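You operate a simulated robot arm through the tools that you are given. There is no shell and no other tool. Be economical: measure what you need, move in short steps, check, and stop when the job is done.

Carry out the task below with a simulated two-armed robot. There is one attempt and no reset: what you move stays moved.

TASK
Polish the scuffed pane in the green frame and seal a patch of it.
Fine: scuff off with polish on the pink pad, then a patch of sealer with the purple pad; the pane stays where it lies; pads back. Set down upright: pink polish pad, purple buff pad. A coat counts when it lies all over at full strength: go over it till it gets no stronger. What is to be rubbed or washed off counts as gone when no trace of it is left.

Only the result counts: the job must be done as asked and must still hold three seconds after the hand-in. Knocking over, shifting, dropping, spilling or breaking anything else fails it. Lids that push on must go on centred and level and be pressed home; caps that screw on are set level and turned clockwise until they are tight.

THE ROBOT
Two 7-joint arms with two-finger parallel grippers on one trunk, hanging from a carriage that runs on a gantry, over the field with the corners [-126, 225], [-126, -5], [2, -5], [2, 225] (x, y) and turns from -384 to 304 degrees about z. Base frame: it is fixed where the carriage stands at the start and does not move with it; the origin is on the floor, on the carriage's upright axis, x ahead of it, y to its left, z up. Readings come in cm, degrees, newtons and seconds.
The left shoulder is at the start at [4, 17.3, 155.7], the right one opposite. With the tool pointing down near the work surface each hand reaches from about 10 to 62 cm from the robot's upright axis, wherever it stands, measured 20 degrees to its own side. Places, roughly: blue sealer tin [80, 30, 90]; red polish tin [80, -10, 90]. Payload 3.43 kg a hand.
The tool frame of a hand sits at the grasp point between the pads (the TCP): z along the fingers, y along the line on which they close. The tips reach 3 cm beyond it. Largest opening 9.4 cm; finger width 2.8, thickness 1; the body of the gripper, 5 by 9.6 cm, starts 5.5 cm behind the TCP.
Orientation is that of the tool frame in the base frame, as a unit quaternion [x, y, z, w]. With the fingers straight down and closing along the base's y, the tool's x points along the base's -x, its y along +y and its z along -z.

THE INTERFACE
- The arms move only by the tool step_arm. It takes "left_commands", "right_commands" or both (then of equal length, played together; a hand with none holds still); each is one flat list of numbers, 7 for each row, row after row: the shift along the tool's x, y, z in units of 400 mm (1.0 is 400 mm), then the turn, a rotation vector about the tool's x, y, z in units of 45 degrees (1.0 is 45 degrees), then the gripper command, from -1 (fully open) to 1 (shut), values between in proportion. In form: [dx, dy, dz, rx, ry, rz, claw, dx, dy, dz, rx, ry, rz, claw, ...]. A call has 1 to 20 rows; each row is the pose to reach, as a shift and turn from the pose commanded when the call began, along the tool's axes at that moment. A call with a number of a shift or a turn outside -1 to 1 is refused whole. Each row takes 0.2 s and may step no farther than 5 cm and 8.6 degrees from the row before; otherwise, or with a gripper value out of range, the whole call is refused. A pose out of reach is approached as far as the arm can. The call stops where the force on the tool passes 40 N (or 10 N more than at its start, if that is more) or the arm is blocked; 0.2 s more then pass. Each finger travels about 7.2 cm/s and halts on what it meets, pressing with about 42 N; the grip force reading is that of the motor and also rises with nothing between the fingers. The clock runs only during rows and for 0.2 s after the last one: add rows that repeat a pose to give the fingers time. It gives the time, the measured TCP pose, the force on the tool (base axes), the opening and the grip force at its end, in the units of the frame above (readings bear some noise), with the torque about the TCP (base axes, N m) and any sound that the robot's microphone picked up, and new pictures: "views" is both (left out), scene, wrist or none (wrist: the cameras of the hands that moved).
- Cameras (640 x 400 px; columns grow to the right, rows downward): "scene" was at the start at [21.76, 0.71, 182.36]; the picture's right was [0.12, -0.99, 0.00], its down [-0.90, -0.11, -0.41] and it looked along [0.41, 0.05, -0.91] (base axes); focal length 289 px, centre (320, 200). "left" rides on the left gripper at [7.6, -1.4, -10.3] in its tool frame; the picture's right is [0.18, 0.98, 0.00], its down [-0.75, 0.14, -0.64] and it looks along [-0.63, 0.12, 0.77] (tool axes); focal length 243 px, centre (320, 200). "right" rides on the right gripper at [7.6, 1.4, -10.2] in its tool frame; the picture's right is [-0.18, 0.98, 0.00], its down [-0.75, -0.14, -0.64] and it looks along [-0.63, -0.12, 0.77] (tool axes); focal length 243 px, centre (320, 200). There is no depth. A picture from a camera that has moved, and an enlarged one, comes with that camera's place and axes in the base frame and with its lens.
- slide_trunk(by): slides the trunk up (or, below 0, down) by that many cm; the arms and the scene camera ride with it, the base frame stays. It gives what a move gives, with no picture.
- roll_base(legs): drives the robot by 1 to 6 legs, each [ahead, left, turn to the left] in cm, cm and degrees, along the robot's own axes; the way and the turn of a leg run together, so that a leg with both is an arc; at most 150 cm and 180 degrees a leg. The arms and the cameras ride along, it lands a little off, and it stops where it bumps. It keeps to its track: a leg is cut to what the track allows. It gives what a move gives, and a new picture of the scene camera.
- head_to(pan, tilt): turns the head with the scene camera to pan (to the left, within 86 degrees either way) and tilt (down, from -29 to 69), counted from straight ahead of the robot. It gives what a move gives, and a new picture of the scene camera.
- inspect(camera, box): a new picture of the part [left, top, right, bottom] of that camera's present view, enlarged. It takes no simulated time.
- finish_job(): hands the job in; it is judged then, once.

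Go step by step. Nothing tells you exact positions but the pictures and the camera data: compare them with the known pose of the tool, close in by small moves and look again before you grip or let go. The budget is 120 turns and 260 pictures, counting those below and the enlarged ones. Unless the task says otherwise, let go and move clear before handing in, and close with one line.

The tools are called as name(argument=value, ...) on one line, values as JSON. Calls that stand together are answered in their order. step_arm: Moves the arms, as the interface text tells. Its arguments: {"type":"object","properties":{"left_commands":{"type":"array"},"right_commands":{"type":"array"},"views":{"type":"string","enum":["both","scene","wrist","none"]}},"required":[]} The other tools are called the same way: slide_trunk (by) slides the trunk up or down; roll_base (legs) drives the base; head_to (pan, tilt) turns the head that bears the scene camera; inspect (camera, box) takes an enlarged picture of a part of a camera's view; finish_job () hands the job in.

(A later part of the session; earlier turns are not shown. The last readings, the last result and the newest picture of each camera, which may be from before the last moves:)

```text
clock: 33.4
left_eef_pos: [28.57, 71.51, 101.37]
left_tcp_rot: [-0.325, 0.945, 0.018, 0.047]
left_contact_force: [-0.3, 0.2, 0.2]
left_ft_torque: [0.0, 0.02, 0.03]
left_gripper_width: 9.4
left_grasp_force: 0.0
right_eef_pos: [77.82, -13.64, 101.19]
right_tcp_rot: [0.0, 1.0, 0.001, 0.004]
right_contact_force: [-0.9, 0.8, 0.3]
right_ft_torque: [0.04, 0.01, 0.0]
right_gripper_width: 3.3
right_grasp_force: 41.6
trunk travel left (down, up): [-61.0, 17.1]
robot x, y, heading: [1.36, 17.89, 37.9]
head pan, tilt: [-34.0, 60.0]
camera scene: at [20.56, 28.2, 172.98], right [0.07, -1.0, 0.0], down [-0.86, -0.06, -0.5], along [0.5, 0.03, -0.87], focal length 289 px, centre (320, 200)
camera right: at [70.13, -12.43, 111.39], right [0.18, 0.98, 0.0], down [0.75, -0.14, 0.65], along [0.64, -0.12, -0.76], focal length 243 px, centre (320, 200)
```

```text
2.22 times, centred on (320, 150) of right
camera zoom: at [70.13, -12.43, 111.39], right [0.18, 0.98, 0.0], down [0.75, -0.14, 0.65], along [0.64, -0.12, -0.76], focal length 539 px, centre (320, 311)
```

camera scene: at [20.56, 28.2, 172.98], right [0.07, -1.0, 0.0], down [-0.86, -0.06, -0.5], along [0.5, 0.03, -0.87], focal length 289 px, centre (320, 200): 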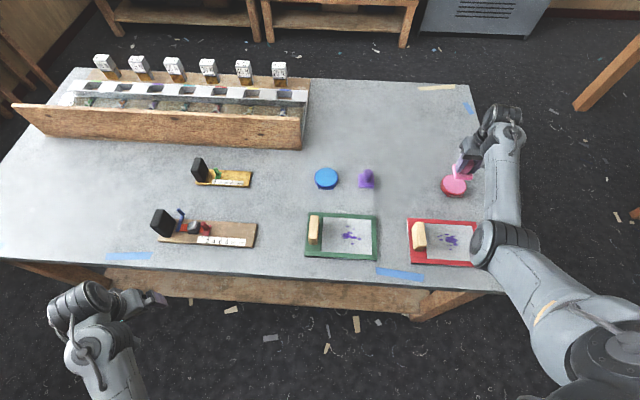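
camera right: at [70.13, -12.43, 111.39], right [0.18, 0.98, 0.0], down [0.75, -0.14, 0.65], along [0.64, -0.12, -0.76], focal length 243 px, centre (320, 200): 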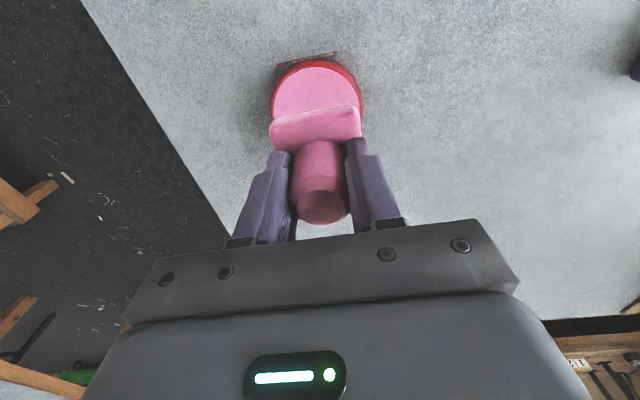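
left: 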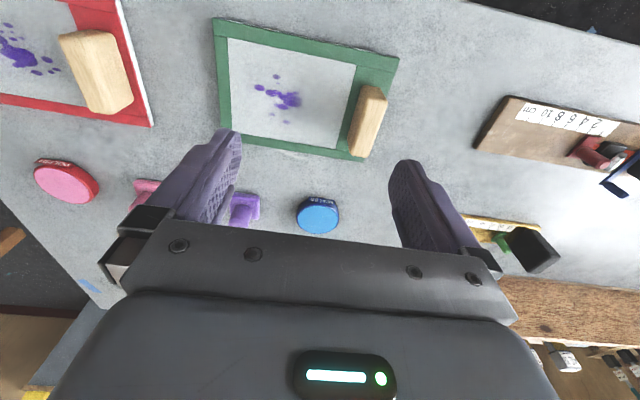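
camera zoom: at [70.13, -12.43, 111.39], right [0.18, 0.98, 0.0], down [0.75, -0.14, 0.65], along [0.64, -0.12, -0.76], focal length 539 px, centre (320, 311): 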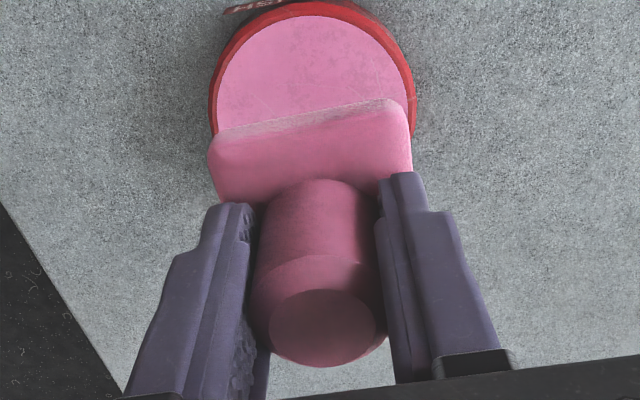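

The tin is in place. I'll carry the loaded pad low between pads and panes to above the green pane, then look at pane and grip block.

step_arm(right_commands=[0.05, 0, 0, 0, 0, 0, 1, 0.13, 0, 0, 0, 0, 0, 1, 0.2, 0.01, 0.005, 0, 0, 0, 1, 0.2075, 0.1, 0.01, 0, 0, 0, 1, 0.2075, 0.21, 0.018, 0, 0, 0, 1, 0.2075, 0.32, 0.025, 0, 0, 0, 1, 0.2075, 0.43, 0.033, 0, 0, 0, 1, 0.2075, 0.54, 0.04, 0, 0, 0, 1, 0.2075, 0.65, 0.048, 0, 0, 0, 1, 0.2075, 0.75, 0.055, 0, 0, 0, 1, 0.2075, 0.8, 0.055, 0, 0, 0, 1, 0.22, 0.81, 0.055, 0, 0, 0, 1, 0.22, 0.81, 0.055, 0, 0, 0, 1], views="both")

inspect(camera="scene", box=[290, 200, 390, 270])

```text
clock: 36.2
left_eef_pos: [28.4, 71.48, 101.41]
left_tcp_rot: [-0.325, 0.944, 0.018, 0.047]
left_contact_force: [0.3, 0.6, 0.4]
left_ft_torque: [0.0, 0.0, 0.03]
left_gripper_width: 9.41
left_grasp_force: 0.1
right_eef_pos: [68.99, 18.57, 98.99]
right_tcp_rot: [0.0, 1.0, 0.0, 0.004]
right_contact_force: [-0.2, 0.4, -0.6]
right_ft_torque: [0.01, -0.02, 0.0]
right_gripper_width: 3.3
right_grasp_force: 42.5
trunk travel left (down, up): [-61.0, 17.1]
robot x, y, heading: [1.77, 17.93, 37.6]
head pan, tilt: [-34.0, 60.0]
camera scene: at [20.57, 28.2, 172.98], right [0.07, -1.0, 0.0], down [-0.86, -0.06, -0.5], along [0.5, 0.03, -0.87], focal length 289 px, centre (320, 200)
camera right: at [61.32, 19.91, 109.2], right [0.18, 0.98, 0.0], down [0.75, -0.14, 0.65], along [0.64, -0.12, -0.76], focal length 243 px, centre (320, 200)
```

scene: 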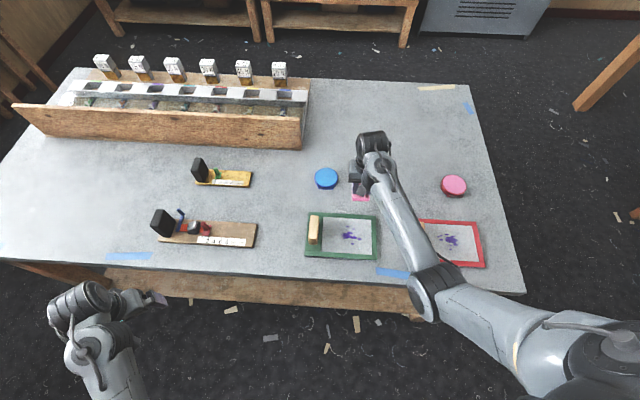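
right: 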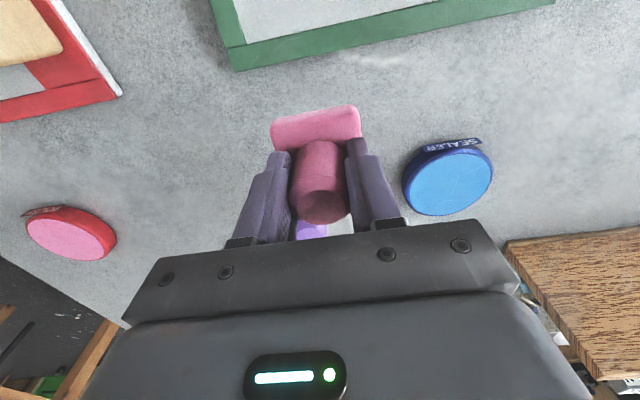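

```text
5.71 times, centred on (340, 235) of scene
camera zoom: at [20.57, 28.2, 172.98], right [0.07, -1.0, 0.0], down [-0.86, -0.06, -0.5], along [0.5, 0.03, -0.87], focal length 1652 px, centre (206, 0)
```

zoom: 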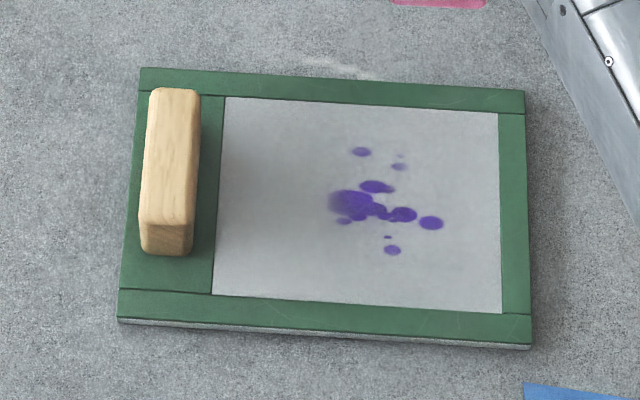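

The scuff covers x 53.6–60.2, y 17.4–24.1. The grip block is at about (57, 32.5), 2.7 cm wide, with its top near z 93.3. I'll bring the left hand toward the block so it can hold the pane still.

step_arm(left_commands=[0.007, -0.042, 0.03, 0.002, 0.006, 0.042, -1, 0.02, -0.125, 0.069, 0.007, 0.018, 0.126, -1, 0.035, -0.22, 0.069, 0.012, 0.032, 0.222, -1, 0.051, -0.32, 0.069, 0.018, 0.047, 0.323, -1, 0.068, -0.42, 0.069, 0.024, 0.061, 0.424, -1, 0.084, -0.52, 0.069, 0.029, 0.076, 0.524, -1, 0.1, -0.62, 0.069, 0.035, 0.09, 0.625, -1, 0.116, -0.72, 0.069, 0.04, 0.105, 0.726, -1, 0.13, -0.8, 0.069, 0.045, 0.117, 0.807, -1, 0.135, -0.836, 0.069, 0.047, 0.122, 0.843, -1, 0.135, -0.836, 0.069, 0.047, 0.122, 0.843, -1], views="both")

```text
clock: 38.8
left_eef_pos: [43.79, 44.5, 96.77]
left_tcp_rot: [-0.008, 1.0, 0.017, -0.012]
left_contact_force: [0.3, 0.0, 0.3]
left_ft_torque: [-0.01, -0.02, 0.0]
left_gripper_width: 9.41
left_grasp_force: 0.0
right_eef_pos: [68.83, 18.58, 99.09]
right_tcp_rot: [0.0, 1.0, 0.001, 0.003]
right_contact_force: [0.3, 0.5, -0.1]
right_ft_torque: [0.01, 0.01, -0.05]
right_gripper_width: 3.31
right_grasp_force: 42.4
trunk travel left (down, up): [-61.0, 17.1]
robot x, y, heading: [1.44, 17.76, 38.0]
head pan, tilt: [-34.0, 60.0]
stopped in row 11 (left hand): the arm was blocked; the commanded pose is now the measured one
camera scene: at [20.56, 28.21, 172.98], right [0.07, -1.0, 0.0], down [-0.86, -0.06, -0.5], along [0.5, 0.03, -0.87], focal length 289 px, centre (320, 200)
camera left: at [36.38, 42.69, 107.27], right [-0.2, 0.98, 0.04], down [0.77, 0.13, 0.63], along [0.61, 0.16, -0.78], focal length 243 px, centre (320, 200)
```

scene: 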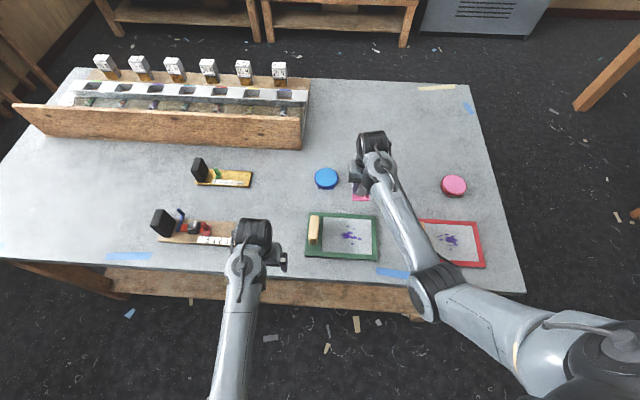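
left: 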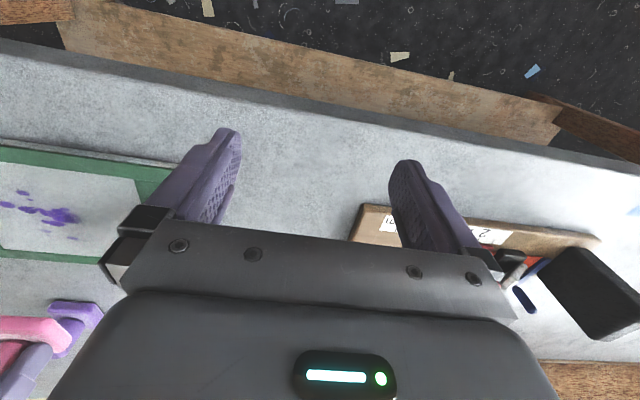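

The left arm is blocked because it reaches too far inward at this heading. I'll move it out and up, then turn the robot back about 25 degrees to the right.

step_arm(left_commands=[0, 0.03, -0.01, 0, 0, 0.02, -1, 0, 0.1, -0.03, 0, 0, 0.05, -1, 0, 0.18, -0.06, 0, 0.03, 0.02, -1, 0, 0.25, -0.075, 0, 0.03, 0, -1, 0, 0.25, -0.075, 0, 0.03, 0, -1], views="none")

roll_base(legs=[[0, 0, -24]])

```text
clock: 40.0
left_eef_pos: [43.74, 54.43, 100.18]
left_tcp_rot: [-0.008, 1.0, 0.016, -0.023]
left_contact_force: [1.2, -0.2, 0.2]
left_ft_torque: [0.01, 0.01, 0.04]
left_gripper_width: 9.38
left_grasp_force: 0.0
right_eef_pos: [68.89, 18.64, 99.09]
right_tcp_rot: [0.0, 1.0, 0.002, 0.003]
right_contact_force: [0.5, 1.1, -0.5]
right_ft_torque: [0.01, -0.01, 0.0]
right_gripper_width: 3.29
right_grasp_force: 42.2
trunk travel left (down, up): [-61.0, 17.1]
robot x, y, heading: [1.48, 17.77, 37.8]
head pan, tilt: [-34.0, 60.0]
```

```text
clock: 41.6
left_eef_pos: [54.81, 34.24, 100.26]
left_tcp_rot: [0.2, 0.979, 0.02, -0.019]
left_contact_force: [-0.3, 0.0, -0.3]
left_ft_torque: [0.03, 0.05, 0.01]
left_gripper_width: 9.4
left_grasp_force: 0.1
right_eef_pos: [63.47, -8.73, 98.91]
right_tcp_rot: [0.206, 0.979, 0.001, 0.004]
right_contact_force: [0.3, 0.4, -0.5]
right_ft_torque: [0.04, 0.0, -0.04]
right_gripper_width: 3.29
right_grasp_force: 41.5
trunk travel left (down, up): [-61.0, 17.1]
robot x, y, heading: [1.67, 18.02, 13.9]
head pan, tilt: [-34.0, 60.0]
camera scene: at [23.08, 19.52, 172.98], right [-0.34, -0.94, 0.0], down [-0.81, 0.29, -0.5], along [0.47, -0.17, -0.87], focal length 289 px, centre (320, 200)
```

scene: 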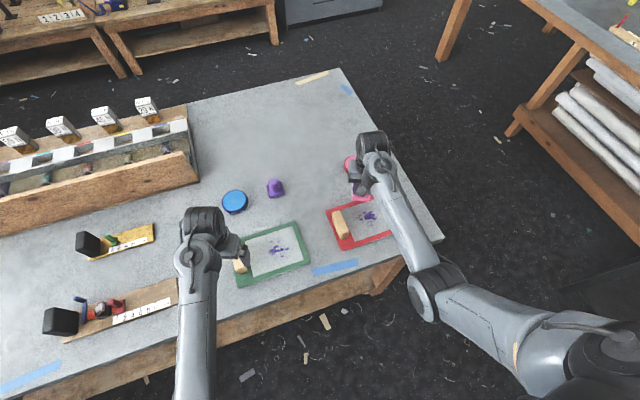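

Now the left hand is over the block. I'll align it, with closing along y, directly above the block.

step_arm(left_commands=[-0.01, -0.003, 0.007, 0.008, -0.007, -0.07, -1, -0.025, -0.007, 0.018, 0.018, -0.017, -0.18, -1, -0.045, -0.012, 0.033, 0.034, -0.032, -0.33, -1, -0.062, -0.017, 0.046, 0.047, -0.044, -0.46, -1, -0.07, -0.019, 0.051, 0.052, -0.049, -0.516, -1, -0.07, -0.019, 0.051, 0.052, -0.049, -0.516, -1], views="wrist")

```text
clock: 43.0
left_eef_pos: [57.09, 32.53, 97.94]
left_tcp_rot: [-0.003, 1.0, 0.0, -0.001]
left_contact_force: [0.7, 0.1, 0.3]
left_ft_torque: [0.01, -0.02, 0.01]
left_gripper_width: 9.4
left_grasp_force: 0.1
right_eef_pos: [63.4, -8.67, 99.12]
right_tcp_rot: [0.206, 0.979, 0.0, 0.003]
right_contact_force: [-0.2, 0.6, -0.7]
right_ft_torque: [0.01, 0.01, 0.02]
right_gripper_width: 3.3
right_grasp_force: 41.9
trunk travel left (down, up): [-61.0, 17.1]
robot x, y, heading: [1.29, 17.62, 14.0]
head pan, tilt: [-34.0, 60.0]
camera left: at [49.45, 30.91, 108.28], right [-0.19, 0.98, 0.0], down [0.75, 0.15, 0.64], along [0.63, 0.12, -0.77], focal length 243 px, centre (320, 200)
```

left: 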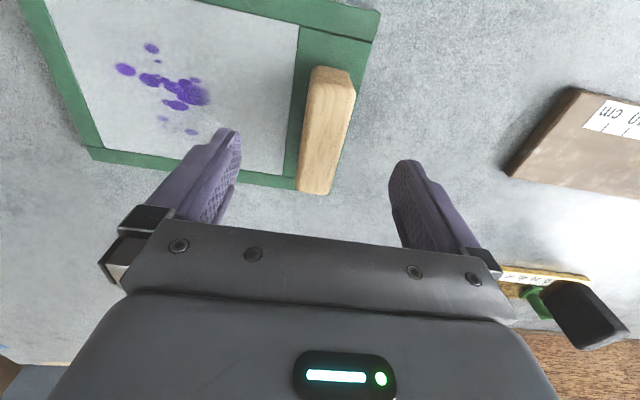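

step_arm(left_commands=[0, -0.003, 0.03, 0, 0, 0, -1, 0, -0.003, 0.08, 0, 0, 0, -1, 0, -0.003, 0.115, 0, 0, 0, -1, 0, -0.003, 0.125, 0, 0, 0, -0.5, 0, -0.003, 0.125, 0, 0, 0, 0, 0, -0.003, 0.125, 0, 0, 0, 0.15, 0, -0.003, 0.125, 0, 0, 0, 0.15], views="wrist")

inspect(camera="left", box=[220, 60, 420, 260])

```text
clock: 44.6
left_eef_pos: [57.18, 32.32, 92.92]
left_tcp_rot: [-0.002, 1.0, 0.0, 0.0]
left_contact_force: [-0.1, 1.2, -0.1]
left_ft_torque: [-0.01, 0.0, -0.01]
left_gripper_width: 3.99
left_grasp_force: 0.1
right_eef_pos: [63.4, -8.73, 98.99]
right_tcp_rot: [0.205, 0.979, 0.0, 0.004]
right_contact_force: [0.5, 0.8, -0.6]
right_ft_torque: [0.0, 0.0, 0.01]
right_gripper_width: 3.32
right_grasp_force: 41.9
trunk travel left (down, up): [-61.0, 17.1]
robot x, y, heading: [1.84, 18.27, 14.3]
head pan, tilt: [-34.0, 60.0]
camera left: at [49.48, 30.77, 103.3], right [-0.19, 0.98, 0.0], down [0.75, 0.14, 0.64], along [0.63, 0.12, -0.77], focal length 243 px, centre (320, 200)
```

left: 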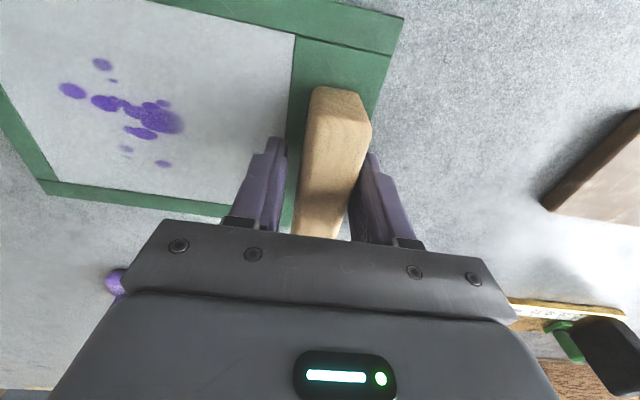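

```text
2.00 times, centred on (320, 160) of left
camera zoom: at [49.48, 30.77, 103.3], right [-0.19, 0.98, 0.0], down [0.75, 0.14, 0.64], along [0.63, 0.12, -0.77], focal length 485 px, centre (320, 280)
```

zoom: 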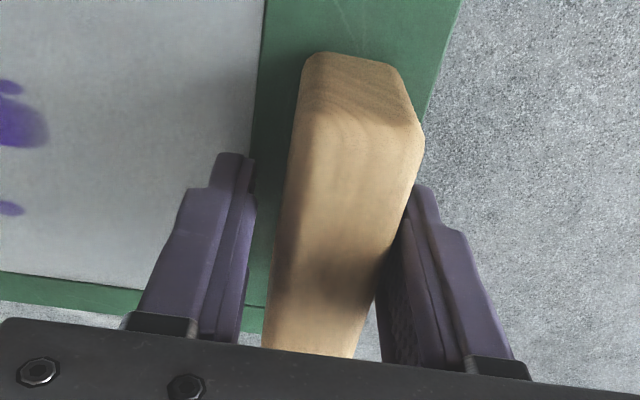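

step_arm(left_commands=[0, 0.004, 0, 0, 0, 0, 0.15, 0, 0.008, 0, 0, 0, 0, 0.2, 0, 0.008, 0, 0, 0, 0, 0.3, 0, 0.008, 0, 0, 0, 0, 0.3], views="none")

inspect(camera="left", box=[220, 60, 420, 260])

```text
clock: 45.6
left_eef_pos: [57.07, 32.57, 93.05]
left_tcp_rot: [-0.001, 1.0, 0.0, 0.0]
left_contact_force: [0.3, -0.6, 0.6]
left_ft_torque: [-0.03, -0.04, -0.01]
left_gripper_width: 3.3
left_grasp_force: 0.2
right_eef_pos: [63.4, -8.71, 98.99]
right_tcp_rot: [0.206, 0.979, 0.0, 0.003]
right_contact_force: [-0.6, 0.5, -0.7]
right_ft_torque: [0.01, -0.01, -0.03]
right_gripper_width: 3.29
right_grasp_force: 42.0
trunk travel left (down, up): [-61.0, 17.1]
robot x, y, heading: [1.24, 17.85, 14.2]
head pan, tilt: [-34.0, 60.0]
```

```text
2.00 times, centred on (320, 160) of left
camera zoom: at [49.46, 31.11, 103.31], right [-0.19, 0.98, 0.0], down [0.75, 0.14, 0.64], along [0.63, 0.12, -0.77], focal length 485 px, centre (320, 280)
```

zoom: 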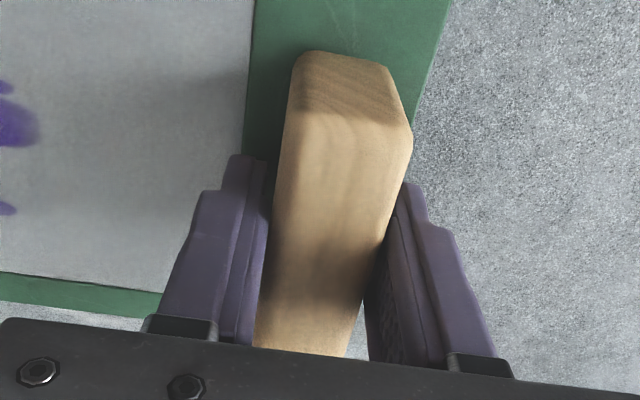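

Centred with small gaps on both sides. I'll close the left grip fully.

step_arm(left_commands=[0, 0, 0, 0, 0, 0, 0.4, 0, 0, 0, 0, 0, 0, 0.6, 0, 0, 0, 0, 0, 0, 1, 0, 0, 0, 0, 0, 0, 1], views="none")

head_to(pan=-4, tilt=63)

inspect(camera="scene", box=[260, 160, 420, 260])

```text
clock: 46.6
left_eef_pos: [57.18, 32.77, 93.06]
left_tcp_rot: [-0.002, 1.0, 0.0, 0.0]
left_contact_force: [-0.6, -0.3, -0.4]
left_ft_torque: [-0.01, 0.04, -0.1]
left_gripper_width: 3.2
left_grasp_force: 41.9
right_eef_pos: [63.4, -8.64, 99.03]
right_tcp_rot: [0.206, 0.979, 0.0, 0.003]
right_contact_force: [0.0, 0.6, -0.3]
right_ft_torque: [0.0, -0.01, 0.02]
right_gripper_width: 3.29
right_grasp_force: 41.6
trunk travel left (down, up): [-61.0, 17.1]
robot x, y, heading: [1.38, 17.95, 14.1]
head pan, tilt: [-34.0, 60.0]
```

```text
clock: 47.6
left_eef_pos: [57.1, 32.56, 93.02]
left_tcp_rot: [-0.002, 1.0, 0.001, 0.001]
left_contact_force: [-0.9, 0.5, 0.2]
left_ft_torque: [0.01, 0.01, -0.11]
left_gripper_width: 3.2
left_grasp_force: 42.0
right_eef_pos: [63.4, -8.7, 99.08]
right_tcp_rot: [0.207, 0.978, 0.0, 0.004]
right_contact_force: [-0.2, 0.1, -0.3]
right_ft_torque: [0.01, 0.01, 0.0]
right_gripper_width: 3.28
right_grasp_force: 42.5
trunk travel left (down, up): [-61.0, 17.1]
robot x, y, heading: [1.24, 18.08, 14.1]
head pan, tilt: [-4.0, 63.0]
camera scene: at [23.03, 22.89, 172.64], right [0.17, -0.98, 0.0], down [-0.88, -0.16, -0.45], along [0.45, 0.08, -0.89], focal length 289 px, centre (320, 200)
```

scene: 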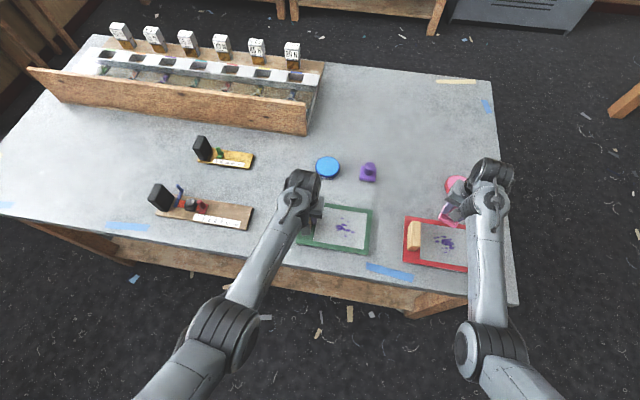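

```text
4.00 times, centred on (340, 210) of scene
camera zoom: at [23.03, 22.89, 172.64], right [0.17, -0.98, 0.0], down [-0.88, -0.16, -0.45], along [0.45, 0.08, -0.89], focal length 1156 px, centre (240, 160)
```

zoom: 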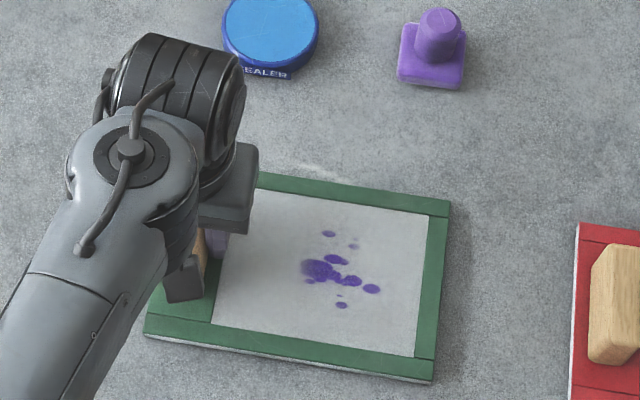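

The left hand holds the block. Next I'll bring the right hand with the polish pad around over the scuff.

step_arm(right_commands=[-0.022, 0.06, -0.006, 0, 0.001, -0.06, 1, -0.045, 0.121, -0.012, 0, 0.002, -0.13, 1, -0.008, 0.205, -0.01, 0, 0.004, -0.2, 1, 0.029, 0.289, -0.008, 0, 0.005, -0.27, 1, 0.066, 0.373, -0.006, 0, 0.006, -0.34, 1, 0.103, 0.457, -0.004, 0, 0.007, -0.41, 1, 0.14, 0.541, -0.002, 0, 0.009, -0.48, 1, 0.177, 0.624, 0, 0, 0.01, -0.528, 1, 0.25, 0.616, 0.005, 0, 0.01, -0.528, 1, 0.33, 0.607, 0.01, 0, 0.01, -0.528, 1, 0.4, 0.6, 0.02, 0, 0.01, -0.528, 1, 0.425, 0.597, 0.022, 0, 0.01, -0.528, 1, 0.425, 0.597, 0.022, 0, 0.01, -0.528, 1], views="both")

```text
clock: 50.4
left_eef_pos: [57.14, 32.73, 93.12]
left_tcp_rot: [-0.002, 1.0, 0.0, 0.0]
left_contact_force: [-0.6, -0.3, 0.3]
left_ft_torque: [0.03, -0.07, -0.04]
left_gripper_width: 3.23
left_grasp_force: 42.3
right_eef_pos: [57.6, 19.92, 98.1]
right_tcp_rot: [0.001, 1.0, 0.0, -0.001]
right_contact_force: [0.1, 0.0, -0.3]
right_ft_torque: [-0.04, -0.03, -0.04]
right_gripper_width: 3.3
right_grasp_force: 41.5
trunk travel left (down, up): [-61.0, 17.1]
robot x, y, heading: [1.62, 17.76, 13.8]
head pan, tilt: [-4.0, 63.0]
camera scene: at [23.02, 22.9, 172.64], right [0.18, -0.98, 0.0], down [-0.88, -0.16, -0.45], along [0.45, 0.08, -0.89], focal length 289 px, centre (320, 200)
camera right: at [49.99, 21.31, 108.36], right [0.19, 0.98, 0.0], down [0.75, -0.14, 0.64], along [0.63, -0.12, -0.77], focal length 243 px, centre (320, 200)
```

scene: 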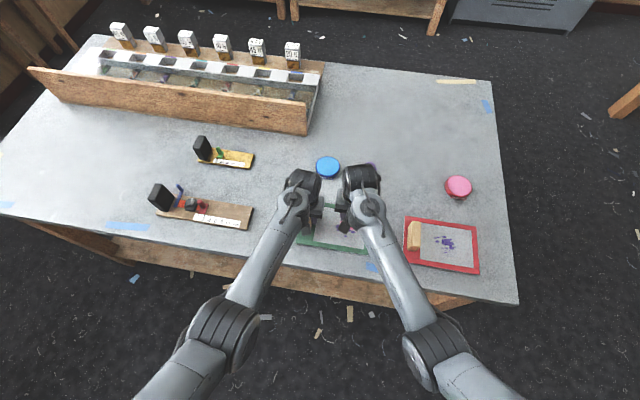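
right: 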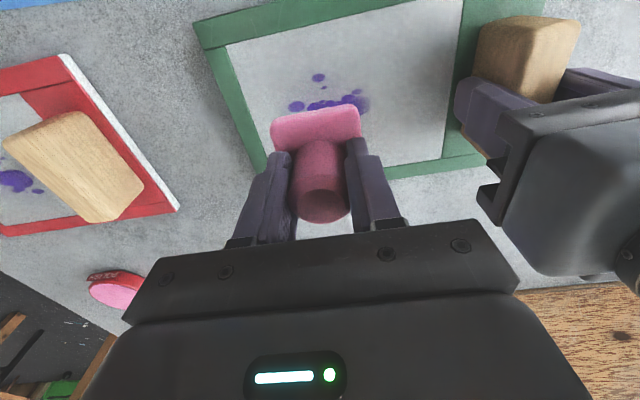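

step_arm(right_commands=[0, 0, 0.03, 0, 0, 0, 1, 0, 0, 0.07, 0, 0, 0, 1, 0, 0, 0.095, 0, 0, 0, 1, 0, 0, 0.1, 0, 0, 0, 1, 0, 0, 0.105, 0, 0, 0, 1, 0, 0, 0.105, 0, 0, 0, 1], views="none")

inspect(camera="right", box=[220, 60, 420, 240])

```text
clock: 51.8
left_eef_pos: [57.03, 32.68, 93.01]
left_tcp_rot: [-0.002, 1.0, 0.001, -0.001]
left_contact_force: [-0.2, 0.0, -1.1]
left_ft_torque: [0.05, -0.21, -0.06]
left_gripper_width: 3.18
left_grasp_force: 41.9
right_eef_pos: [57.62, 20.06, 94.04]
right_tcp_rot: [0.002, 1.0, 0.001, 0.001]
right_contact_force: [-3.2, -1.4, 15.1]
right_ft_torque: [-0.1, -0.29, -0.03]
right_gripper_width: 3.25
right_grasp_force: 41.8
trunk travel left (down, up): [-61.0, 17.1]
robot x, y, heading: [1.45, 18.07, 13.8]
head pan, tilt: [-4.0, 63.0]
```

```text
2.22 times, centred on (320, 150) of right
camera zoom: at [50.1, 21.34, 104.25], right [0.19, 0.98, 0.0], down [0.75, -0.14, 0.64], along [0.63, -0.12, -0.77], focal length 539 px, centre (320, 311)
```

zoom: 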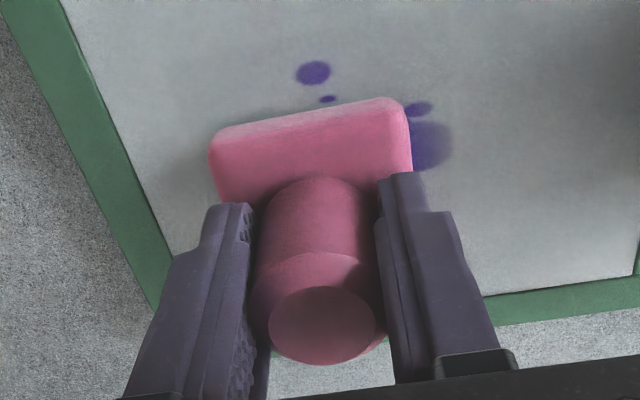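

Contact at 15 N with the pane steady. I'll start rubbing in a raster over the scuff.

step_arm(right_commands=[0.03, 0, 0, 0, 0, 0, 1, 0.065, -0.028, 0, 0, 0, 0, 1, 0.065, 0.015, 0, 0, 0, 0, 1, 0.065, 0.057, 0, 0, 0, 0, 1, 0.045, 0.057, 0, 0, 0, 0, 1, 0.045, 0.015, 0, 0, 0, 0, 1, 0.045, -0.028, 0, 0, 0, 0, 1, 0.02, -0.028, 0, 0, 0, 0, 1, 0.02, 0.015, 0, 0, 0, 0, 1, 0.02, 0.057, 0, 0, 0, 0, 1, 0, 0.057, 0, 0, 0, 0, 1, 0, 0.015, 0, 0, 0, 0, 1, 0, -0.028, 0, 0, 0, 0, 1, -0.02, -0.028, 0, 0, 0, 0, 1, -0.02, 0.015, 0, 0, 0, 0, 1, -0.02, 0.057, 0, 0, 0, 0, 1, -0.035, 0.057, 0, 0, 0, 0, 1, -0.035, 0.015, 0, 0, 0, 0, 1, -0.035, -0.028, 0, 0, 0, 0, 1, 0, 0, 0, 0, 0, 0, 1], views="wrist")

inspect(camera="right", box=[220, 40, 460, 240])

```text
clock: 56.0
left_eef_pos: [57.3, 32.72, 92.99]
left_tcp_rot: [-0.002, 1.0, 0.0, 0.0]
left_contact_force: [-3.7, 2.9, -3.4]
left_ft_torque: [-0.16, -0.42, -0.43]
left_gripper_width: 3.2
left_grasp_force: 41.8
right_eef_pos: [57.64, 19.87, 93.99]
right_tcp_rot: [0.001, 1.0, 0.0, 0.0]
right_contact_force: [4.4, -4.1, 15.2]
right_ft_torque: [-0.08, -0.16, -0.04]
right_gripper_width: 3.29
right_grasp_force: 41.5
trunk travel left (down, up): [-61.0, 17.1]
robot x, y, heading: [1.27, 18.16, 14.4]
head pan, tilt: [-4.0, 63.0]
camera right: at [50.12, 21.17, 104.13], right [0.19, 0.98, 0.0], down [0.75, -0.14, 0.64], along [0.63, -0.12, -0.77], focal length 243 px, centre (320, 200)
```

right: 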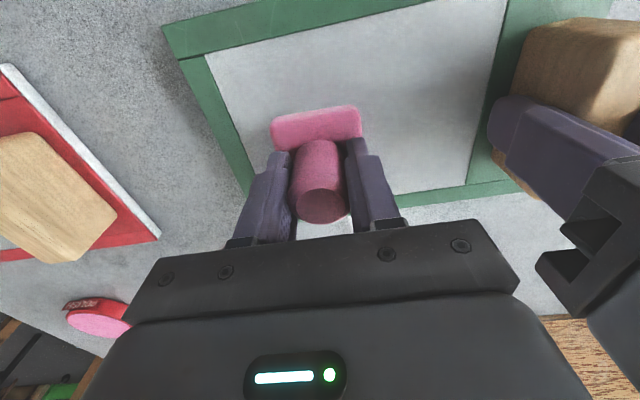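

```text
2.00 times, centred on (340, 140) of right
camera zoom: at [50.12, 21.17, 104.13], right [0.19, 0.98, 0.0], down [0.75, -0.14, 0.64], along [0.63, -0.12, -0.77], focal length 485 px, centre (280, 320)
```

zoom: 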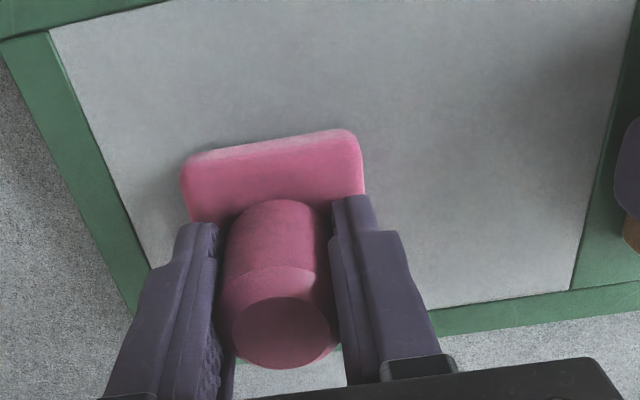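

The scuff is nearly gone already. I'll make a second, wider pass in the other direction to remove any faint trace.

step_arm(right_commands=[-0.04, -0.01, 0, 0, 0, 0, 1, -0.06, -0.035, 0, 0, 0, 0, 1, -0.02, -0.035, 0, 0, 0, 0, 1, 0.025, -0.035, 0, 0, 0, 0, 1, 0.07, -0.035, 0, 0, 0, 0, 1, 0.07, -0.01, 0, 0, 0, 0, 1, 0.025, -0.01, 0, 0, 0, 0, 1, -0.02, -0.01, 0, 0, 0, 0, 1, -0.06, -0.01, 0, 0, 0, 0, 1, -0.06, 0.02, 0, 0, 0, 0, 1, -0.02, 0.02, 0, 0, 0, 0, 1, 0.025, 0.02, 0, 0, 0, 0, 1, 0.07, 0.02, 0, 0, 0, 0, 1, 0.07, 0.045, 0, 0, 0, 0, 1, 0.025, 0.045, 0, 0, 0, 0, 1, -0.02, 0.045, 0, 0, 0, 0, 1, -0.06, 0.045, 0, 0, 0, 0, 1, -0.06, 0.062, 0, 0, 0, 0, 1, -0.01, 0.062, 0, 0, 0, 0, 1, 0.03, 0.062, 0, 0, 0, 0, 1], views="none")

step_arm(right_commands=[0.04, 0, 0, 0, 0, 0, 1, 0, -0.03, 0, 0, 0, 0, 1, -0.04, -0.06, 0, 0, 0, 0, 1, -0.09, -0.09, 0, 0, 0, 0, 1, -0.05, -0.05, 0, 0, 0, 0, 1, -0.01, -0.01, 0, 0, 0, 0, 1, 0, -0.04, 0, 0, 0, 0, 1, 0.03, -0.08, 0, 0, 0, 0, 1, 0, -0.06, 0, 0, 0, 0, 1, -0.04, -0.03, 0, 0, 0, 0, 1, -0.08, 0, 0, 0, 0, 0, 1, -0.04, -0.02, -0.01, 0, 0, 0, 1, -0.04, -0.04, -0.04, 0, 0, 0, 1, -0.04, -0.06, -0.09, 0, 0, 0, 1, -0.08, -0.06, -0.12, 0, 0, 0, 1, -0.16, -0.06, -0.12, 0, 0, 0, 1, -0.25, -0.06, -0.12, 0, 0, 0, 1, -0.28, -0.06, -0.12, 0, 0, 0, 1, -0.28, -0.06, -0.12, 0, 0, 0, 1], views="scene")

inspect(camera="scene", box=[290, 190, 390, 260])

inspect(camera="right", box=[180, 0, 560, 200])

```text
clock: 60.2
left_eef_pos: [57.17, 32.73, 93.02]
left_tcp_rot: [-0.002, 1.0, 0.0, 0.0]
left_contact_force: [-4.1, 0.6, -3.2]
left_ft_torque: [0.0, -0.43, -0.1]
left_gripper_width: 3.19
left_grasp_force: 42.1
right_eef_pos: [56.44, 22.46, 93.88]
right_tcp_rot: [0.0, 1.0, 0.001, 0.0]
right_contact_force: [4.1, 0.7, 11.4]
right_ft_torque: [-0.03, -0.05, -0.01]
right_gripper_width: 3.26
right_grasp_force: 41.9
trunk travel left (down, up): [-61.0, 17.1]
robot x, y, heading: [1.6, 17.53, 14.3]
head pan, tilt: [-4.0, 63.0]
```

```text
clock: 64.2
left_eef_pos: [57.14, 32.75, 93.0]
left_tcp_rot: [-0.003, 1.0, 0.0, 0.0]
left_contact_force: [2.0, -0.1, 0.9]
left_ft_torque: [-0.02, 0.04, 0.06]
left_gripper_width: 3.18
left_grasp_force: 42.3
right_eef_pos: [67.67, 20.01, 98.68]
right_tcp_rot: [0.001, 1.0, 0.0, 0.001]
right_contact_force: [1.0, -0.3, -0.1]
right_ft_torque: [0.01, 0.0, 0.01]
right_gripper_width: 3.26
right_grasp_force: 41.9
trunk travel left (down, up): [-61.0, 17.1]
robot x, y, heading: [1.42, 18.01, 14.3]
head pan, tilt: [-4.0, 63.0]
camera scene: at [23.04, 22.9, 172.65], right [0.18, -0.98, 0.0], down [-0.88, -0.16, -0.45], along [0.45, 0.08, -0.89], focal length 289 px, centre (320, 200)
```

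scene: 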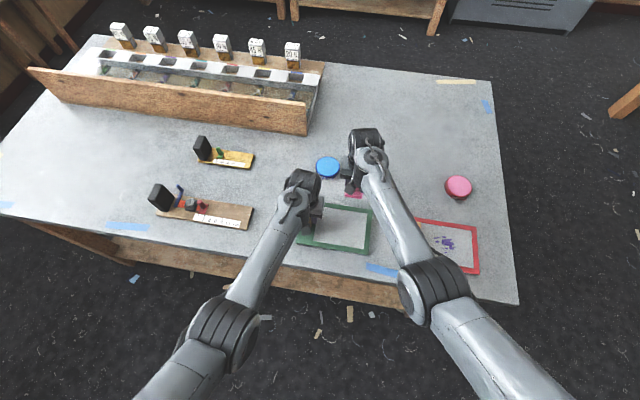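

```text
5.71 times, centred on (340, 225) of scene
camera zoom: at [23.04, 22.9, 172.65], right [0.18, -0.98, 0.0], down [-0.88, -0.16, -0.45], along [0.45, 0.08, -0.89], focal length 1652 px, centre (206, 57)
```

zoom: 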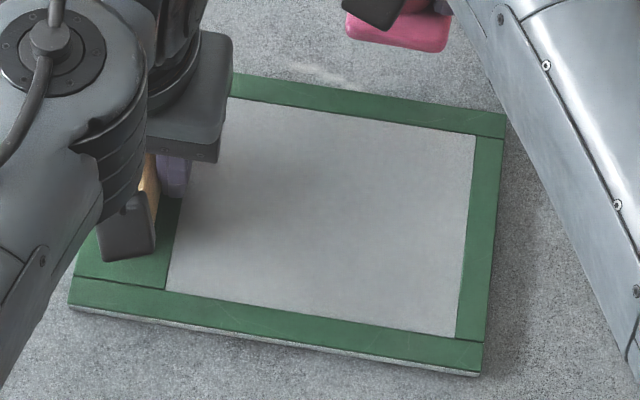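

```text
1.68 times, centred on (370, 100) of right
camera zoom: at [60.07, 21.35, 108.92], right [0.19, 0.98, 0.0], down [0.75, -0.14, 0.64], along [0.63, -0.12, -0.77], focal length 409 px, centre (236, 368)
```

zoom: 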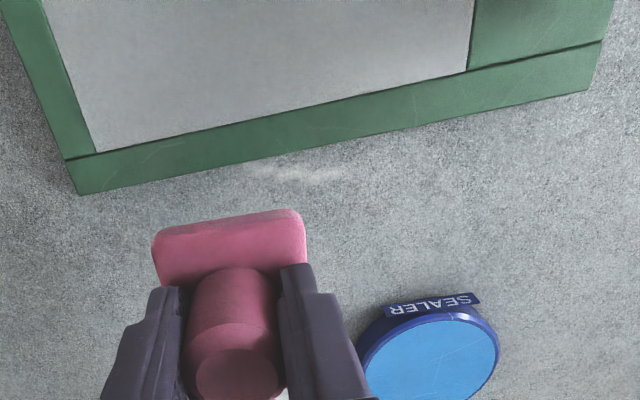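

The scuff is gone and the pane hasn't moved. I'll now take the pink pad back to its spot near (77.4, -0.1).

step_arm(right_commands=[0, -0.03, 0, 0, 0, 0, 1, 0, -0.12, 0, 0, 0, 0, 1, 0, -0.22, 0, 0, 0, 0, 1, 0, -0.32, 0, 0, 0, 0, 1, 0, -0.42, 0, 0, 0, 0, 1, 0, -0.5, 0, 0, 0, 0, 1, -0.05, -0.5025, 0, 0, 0, 0, 1, -0.13, -0.5025, 0, 0, 0, 0, 1, -0.21, -0.5025, 0, 0, 0, 0, 1, -0.243, -0.5025, 0, 0, 0, 0, 1, -0.243, -0.5025, 0.03, 0, 0, 0, 1, -0.243, -0.5025, 0.08, 0, 0, 0, 1, -0.243, -0.5025, 0.11, 0, 0, 0, 1, -0.243, -0.5025, 0.11, 0, 0, 0, 1], views="wrist")

```text
clock: 67.2
left_eef_pos: [56.97, 32.71, 93.16]
left_tcp_rot: [-0.001, 1.0, -0.001, 0.0]
left_contact_force: [-2.7, 0.8, 6.4]
left_ft_torque: [-0.12, -0.41, -0.03]
left_gripper_width: 3.21
left_grasp_force: 42.4
right_eef_pos: [74.06, 0.11, 95.66]
right_tcp_rot: [0.0, 1.0, 0.0, 0.0]
right_contact_force: [0.4, 0.3, -0.4]
right_ft_torque: [-0.03, 0.02, -0.02]
right_gripper_width: 3.27
right_grasp_force: 41.7
right hand out of reach, approached as far as the arm can: row 9, 10, 11, 12, 13, 14
trunk travel left (down, up): [-61.0, 17.1]
robot x, y, heading: [1.6, 17.97, 14.3]
head pan, tilt: [-4.0, 63.0]
camera right: at [66.55, 1.43, 105.83], right [0.18, 0.98, 0.0], down [0.75, -0.14, 0.64], along [0.63, -0.12, -0.77], focal length 243 px, centre (320, 200)
```

right: 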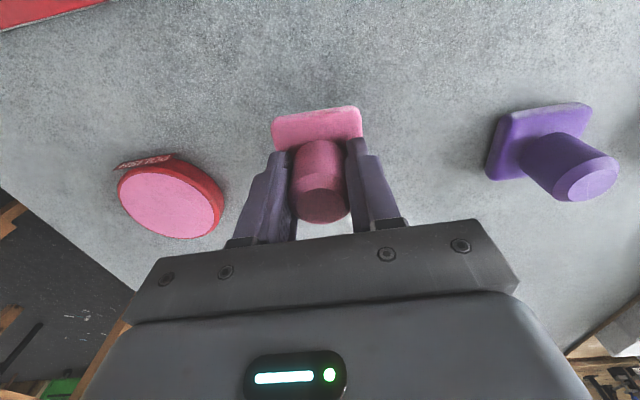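

That spot is out of reach at this heading. I'll raise the right hand, release the block with the left and lift it, then turn left again.

step_arm(left_commands=[0, 0, 0, 0, 0, 0, 0.3, 0, 0, 0, 0, 0, 0, 0, 0, 0, 0, 0, 0, 0, -0.3, 0, 0, -0.03, 0, 0, 0, -0.3, 0, 0, -0.08, 0, 0, 0, -0.3, 0, 0, -0.14, 0, 0, 0, -0.5, 0, 0, -0.17, 0, 0, 0, -1, 0, 0, -0.17, 0, 0, 0, -1], right_commands=[0.02, 0, -0.02, 0, 0, 0, 1, 0.05, 0, -0.06, 0, 0, 0, 1, 0.09, 0, -0.09, 0, 0, 0, 1, 0.1, 0, -0.1, 0, 0, 0, 1, 0.1, 0, -0.1, 0, 0, 0, 1, 0.1, 0, -0.1, 0, 0, 0, 1, 0.1, 0, -0.1, 0, 0, 0, 1, 0.1, 0, -0.1, 0, 0, 0, 1], views="scene")

inspect(camera="scene", box=[290, 190, 390, 260])

```text
clock: 69.0
left_eef_pos: [56.95, 32.69, 99.82]
left_tcp_rot: [-0.003, 1.0, -0.001, 0.0]
left_contact_force: [0.6, -0.1, 0.0]
left_ft_torque: [-0.03, 0.0, -0.03]
left_gripper_width: 9.38
left_grasp_force: 0.2
right_eef_pos: [70.01, 0.04, 99.58]
right_tcp_rot: [0.002, 1.0, 0.0, -0.001]
right_contact_force: [-0.6, -0.3, -0.1]
right_ft_torque: [0.01, -0.02, -0.02]
right_gripper_width: 3.27
right_grasp_force: 41.5
trunk travel left (down, up): [-61.0, 17.1]
robot x, y, heading: [1.44, 17.77, 14.2]
head pan, tilt: [-4.0, 63.0]
camera scene: at [23.03, 22.9, 172.64], right [0.18, -0.98, 0.0], down [-0.88, -0.16, -0.45], along [0.45, 0.08, -0.89], focal length 289 px, centre (320, 200)
```

scene: 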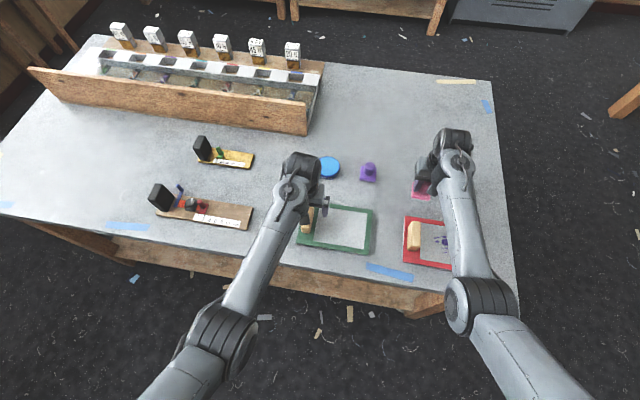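

```text
5.71 times, centred on (340, 225) of scene
camera zoom: at [23.03, 22.9, 172.64], right [0.18, -0.98, 0.0], down [-0.88, -0.16, -0.45], along [0.45, 0.08, -0.89], focal length 1652 px, centre (206, 57)
```

zoom: 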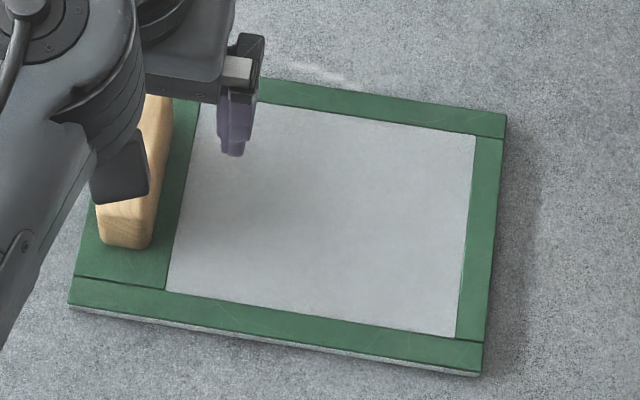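

step_arm(right_commands=[0.04, 0, 0, 0, 0, 0, 1, 0.1, 0, 0, 0, 0, 0, 1, 0.12, 0, 0, 0, 0, 0, 1, 0.12, 0, 0, 0, 0, 0, 1], views="none")

roll_base(legs=[[0, 0, 24]])

```text
clock: 70.0
left_eef_pos: [57.02, 32.78, 99.83]
left_tcp_rot: [-0.002, 1.0, 0.0, -0.001]
left_contact_force: [-0.1, -0.9, -0.1]
left_ft_torque: [-0.02, -0.03, -0.03]
left_gripper_width: 9.4
left_grasp_force: 0.2
right_eef_pos: [65.24, -0.01, 99.56]
right_tcp_rot: [0.001, 1.0, 0.0, -0.001]
right_contact_force: [0.3, 1.0, -0.9]
right_ft_torque: [0.01, 0.0, 0.0]
right_gripper_width: 3.28
right_grasp_force: 41.8
trunk travel left (down, up): [-61.0, 17.1]
robot x, y, heading: [1.44, 17.97, 13.9]
head pan, tilt: [-4.0, 63.0]
```

```text
clock: 71.7
left_eef_pos: [46.15, 54.22, 99.75]
left_tcp_rot: [-0.211, 0.977, 0.0, 0.0]
left_contact_force: [-0.3, 1.0, 0.1]
left_ft_torque: [-0.02, 0.04, 0.0]
left_gripper_width: 9.43
left_grasp_force: 0.0
right_eef_pos: [66.92, 27.75, 99.53]
right_tcp_rot: [-0.208, 0.978, 0.0, -0.002]
right_contact_force: [-0.1, -0.3, -0.8]
right_ft_torque: [0.01, 0.02, 0.0]
right_gripper_width: 3.24
right_grasp_force: 41.7
trunk travel left (down, up): [-61.0, 17.1]
robot x, y, heading: [1.7, 17.83, 37.9]
head pan, tilt: [-4.0, 63.0]
camera scene: at [19.07, 31.37, 172.64], right [0.56, -0.83, 0.0], down [-0.74, -0.5, -0.45], along [0.38, 0.26, -0.89], focal length 289 px, centre (320, 200)
```

scene: 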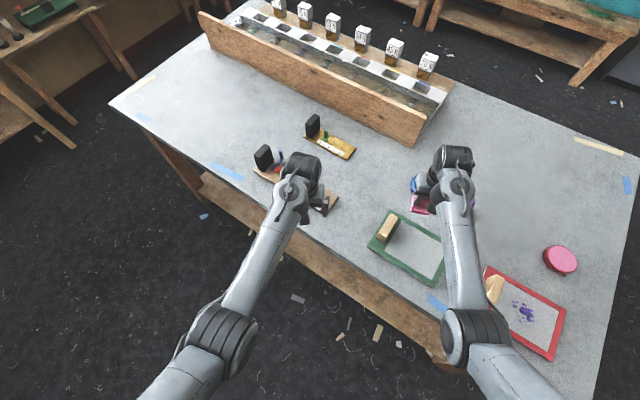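

step_arm(right_commands=[0.02, -0.05, 0.001, 0, 0, 0.05, 1, 0.055, -0.14, 0.003, 0, 0, 0.13, 1, 0.095, -0.24, 0.005, 0, 0, 0.22, 1, 0.135, -0.34, 0.007, 0, 0, 0.31, 1, 0.175, -0.44, 0.009, 0, 0, 0.4, 1, 0.21, -0.53, 0.011, 0, 0, 0.48, 1, 0.237, -0.599, 0.012, 0, 0, 0.534, 1, 0.17, -0.65, 0.02, 0, 0, 0.534, 1, 0.09, -0.7, 0.03, 0, 0, 0.534, 1, 0.043, -0.74, 0.037, 0, 0, 0.534, 1, 0.043, -0.74, 0.08, 0, 0, 0.534, 1, 0.043, -0.74, 0.12, 0, 0, 0.534, 1, 0.043, -0.74, 0.137, 0, 0, 0.534, 1, 0.043, -0.74, 0.137, 0, 0, 0.534, 1], views="wrist")

```text
clock: 74.7
left_eef_pos: [46.13, 54.2, 99.77]
left_tcp_rot: [-0.211, 0.978, 0.0, 0.0]
left_contact_force: [-0.3, -0.1, 0.3]
left_ft_torque: [0.01, -0.01, 0.02]
left_gripper_width: 9.38
left_grasp_force: 0.0
right_eef_pos: [77.5, 0.06, 94.17]
right_tcp_rot: [0.0, 1.0, 0.0, 0.0]
right_contact_force: [-0.2, -0.2, 0.1]
right_ft_torque: [0.01, 0.03, 0.0]
right_gripper_width: 3.26
right_grasp_force: 42.4
trunk travel left (down, up): [-61.0, 17.1]
robot x, y, heading: [1.45, 17.65, 38.6]
head pan, tilt: [-4.0, 63.0]
camera right: at [69.96, 1.26, 104.35], right [0.18, 0.98, 0.0], down [0.75, -0.14, 0.64], along [0.63, -0.12, -0.77], focal length 243 px, centre (320, 200)
```

right: 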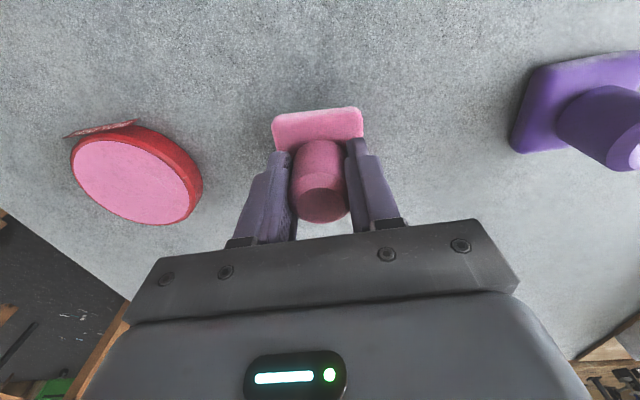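

Reach is fine here. I'll lower slowly onto the table.

step_arm(right_commands=[0, 0, 0.01, 0, 0, 0, 1, 0, 0, 0.02, 0, 0, 0, 1, 0, 0, 0.025, 0, 0, 0, 1, 0, 0, 0.028, 0, 0, 0, 1, 0, 0, 0.028, 0, 0, 0, 1], views="none")

```text
clock: 75.8
left_eef_pos: [46.2, 54.26, 99.79]
left_tcp_rot: [-0.212, 0.977, 0.001, 0.0]
left_contact_force: [0.2, 0.3, -0.1]
left_ft_torque: [0.0, -0.01, 0.01]
left_gripper_width: 9.41
left_grasp_force: 0.1
right_eef_pos: [77.48, 0.04, 92.99]
right_tcp_rot: [-0.002, 1.0, 0.0, 0.0]
right_contact_force: [-0.6, 0.9, -1.0]
right_ft_torque: [0.05, 0.04, -0.01]
right_gripper_width: 3.24
right_grasp_force: 42.5
trunk travel left (down, up): [-61.0, 17.1]
robot x, y, heading: [1.44, 17.8, 38.4]
head pan, tilt: [-4.0, 63.0]
```

step_arm(right_commands=[0, 0, 0.004, 0, 0, 0, 1, 0, 0, 0.008, 0, 0, 0, 1, 0, 0, 0.01, 0, 0, 0, 1, 0, 0, 0.01, 0, 0, 0, 1], views="none")

inspect(camera="right", box=[220, 60, 420, 240])

```text
clock: 76.8
left_eef_pos: [46.32, 54.18, 99.94]
left_tcp_rot: [-0.211, 0.977, 0.0, 0.0]
left_contact_force: [0.2, -0.8, 0.3]
left_ft_torque: [0.01, 0.02, -0.01]
left_gripper_width: 9.39
left_grasp_force: 0.0
right_eef_pos: [77.64, -0.07, 92.86]
right_tcp_rot: [-0.002, 1.0, -0.001, 0.001]
right_contact_force: [-7.0, 1.7, 22.4]
right_ft_torque: [0.22, 0.4, 0.13]
right_gripper_width: 3.25
right_grasp_force: 42.4
trunk travel left (down, up): [-61.0, 17.1]
robot x, y, heading: [1.64, 17.78, 37.9]
head pan, tilt: [-4.0, 63.0]
```

```text
2.22 times, centred on (320, 150) of right
camera zoom: at [70.18, 1.19, 102.99], right [0.18, 0.98, 0.0], down [0.75, -0.14, 0.64], along [0.63, -0.12, -0.77], focal length 539 px, centre (320, 311)
```

zoom: 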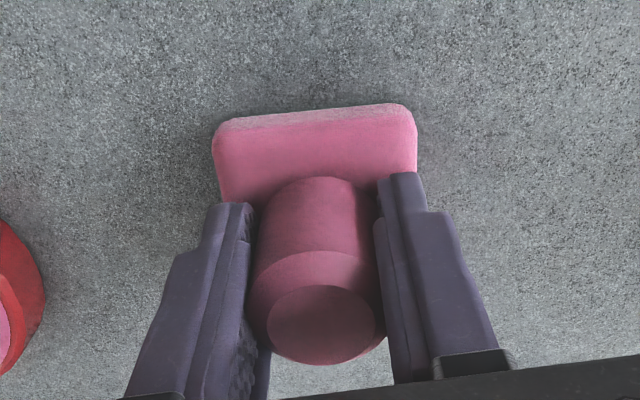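

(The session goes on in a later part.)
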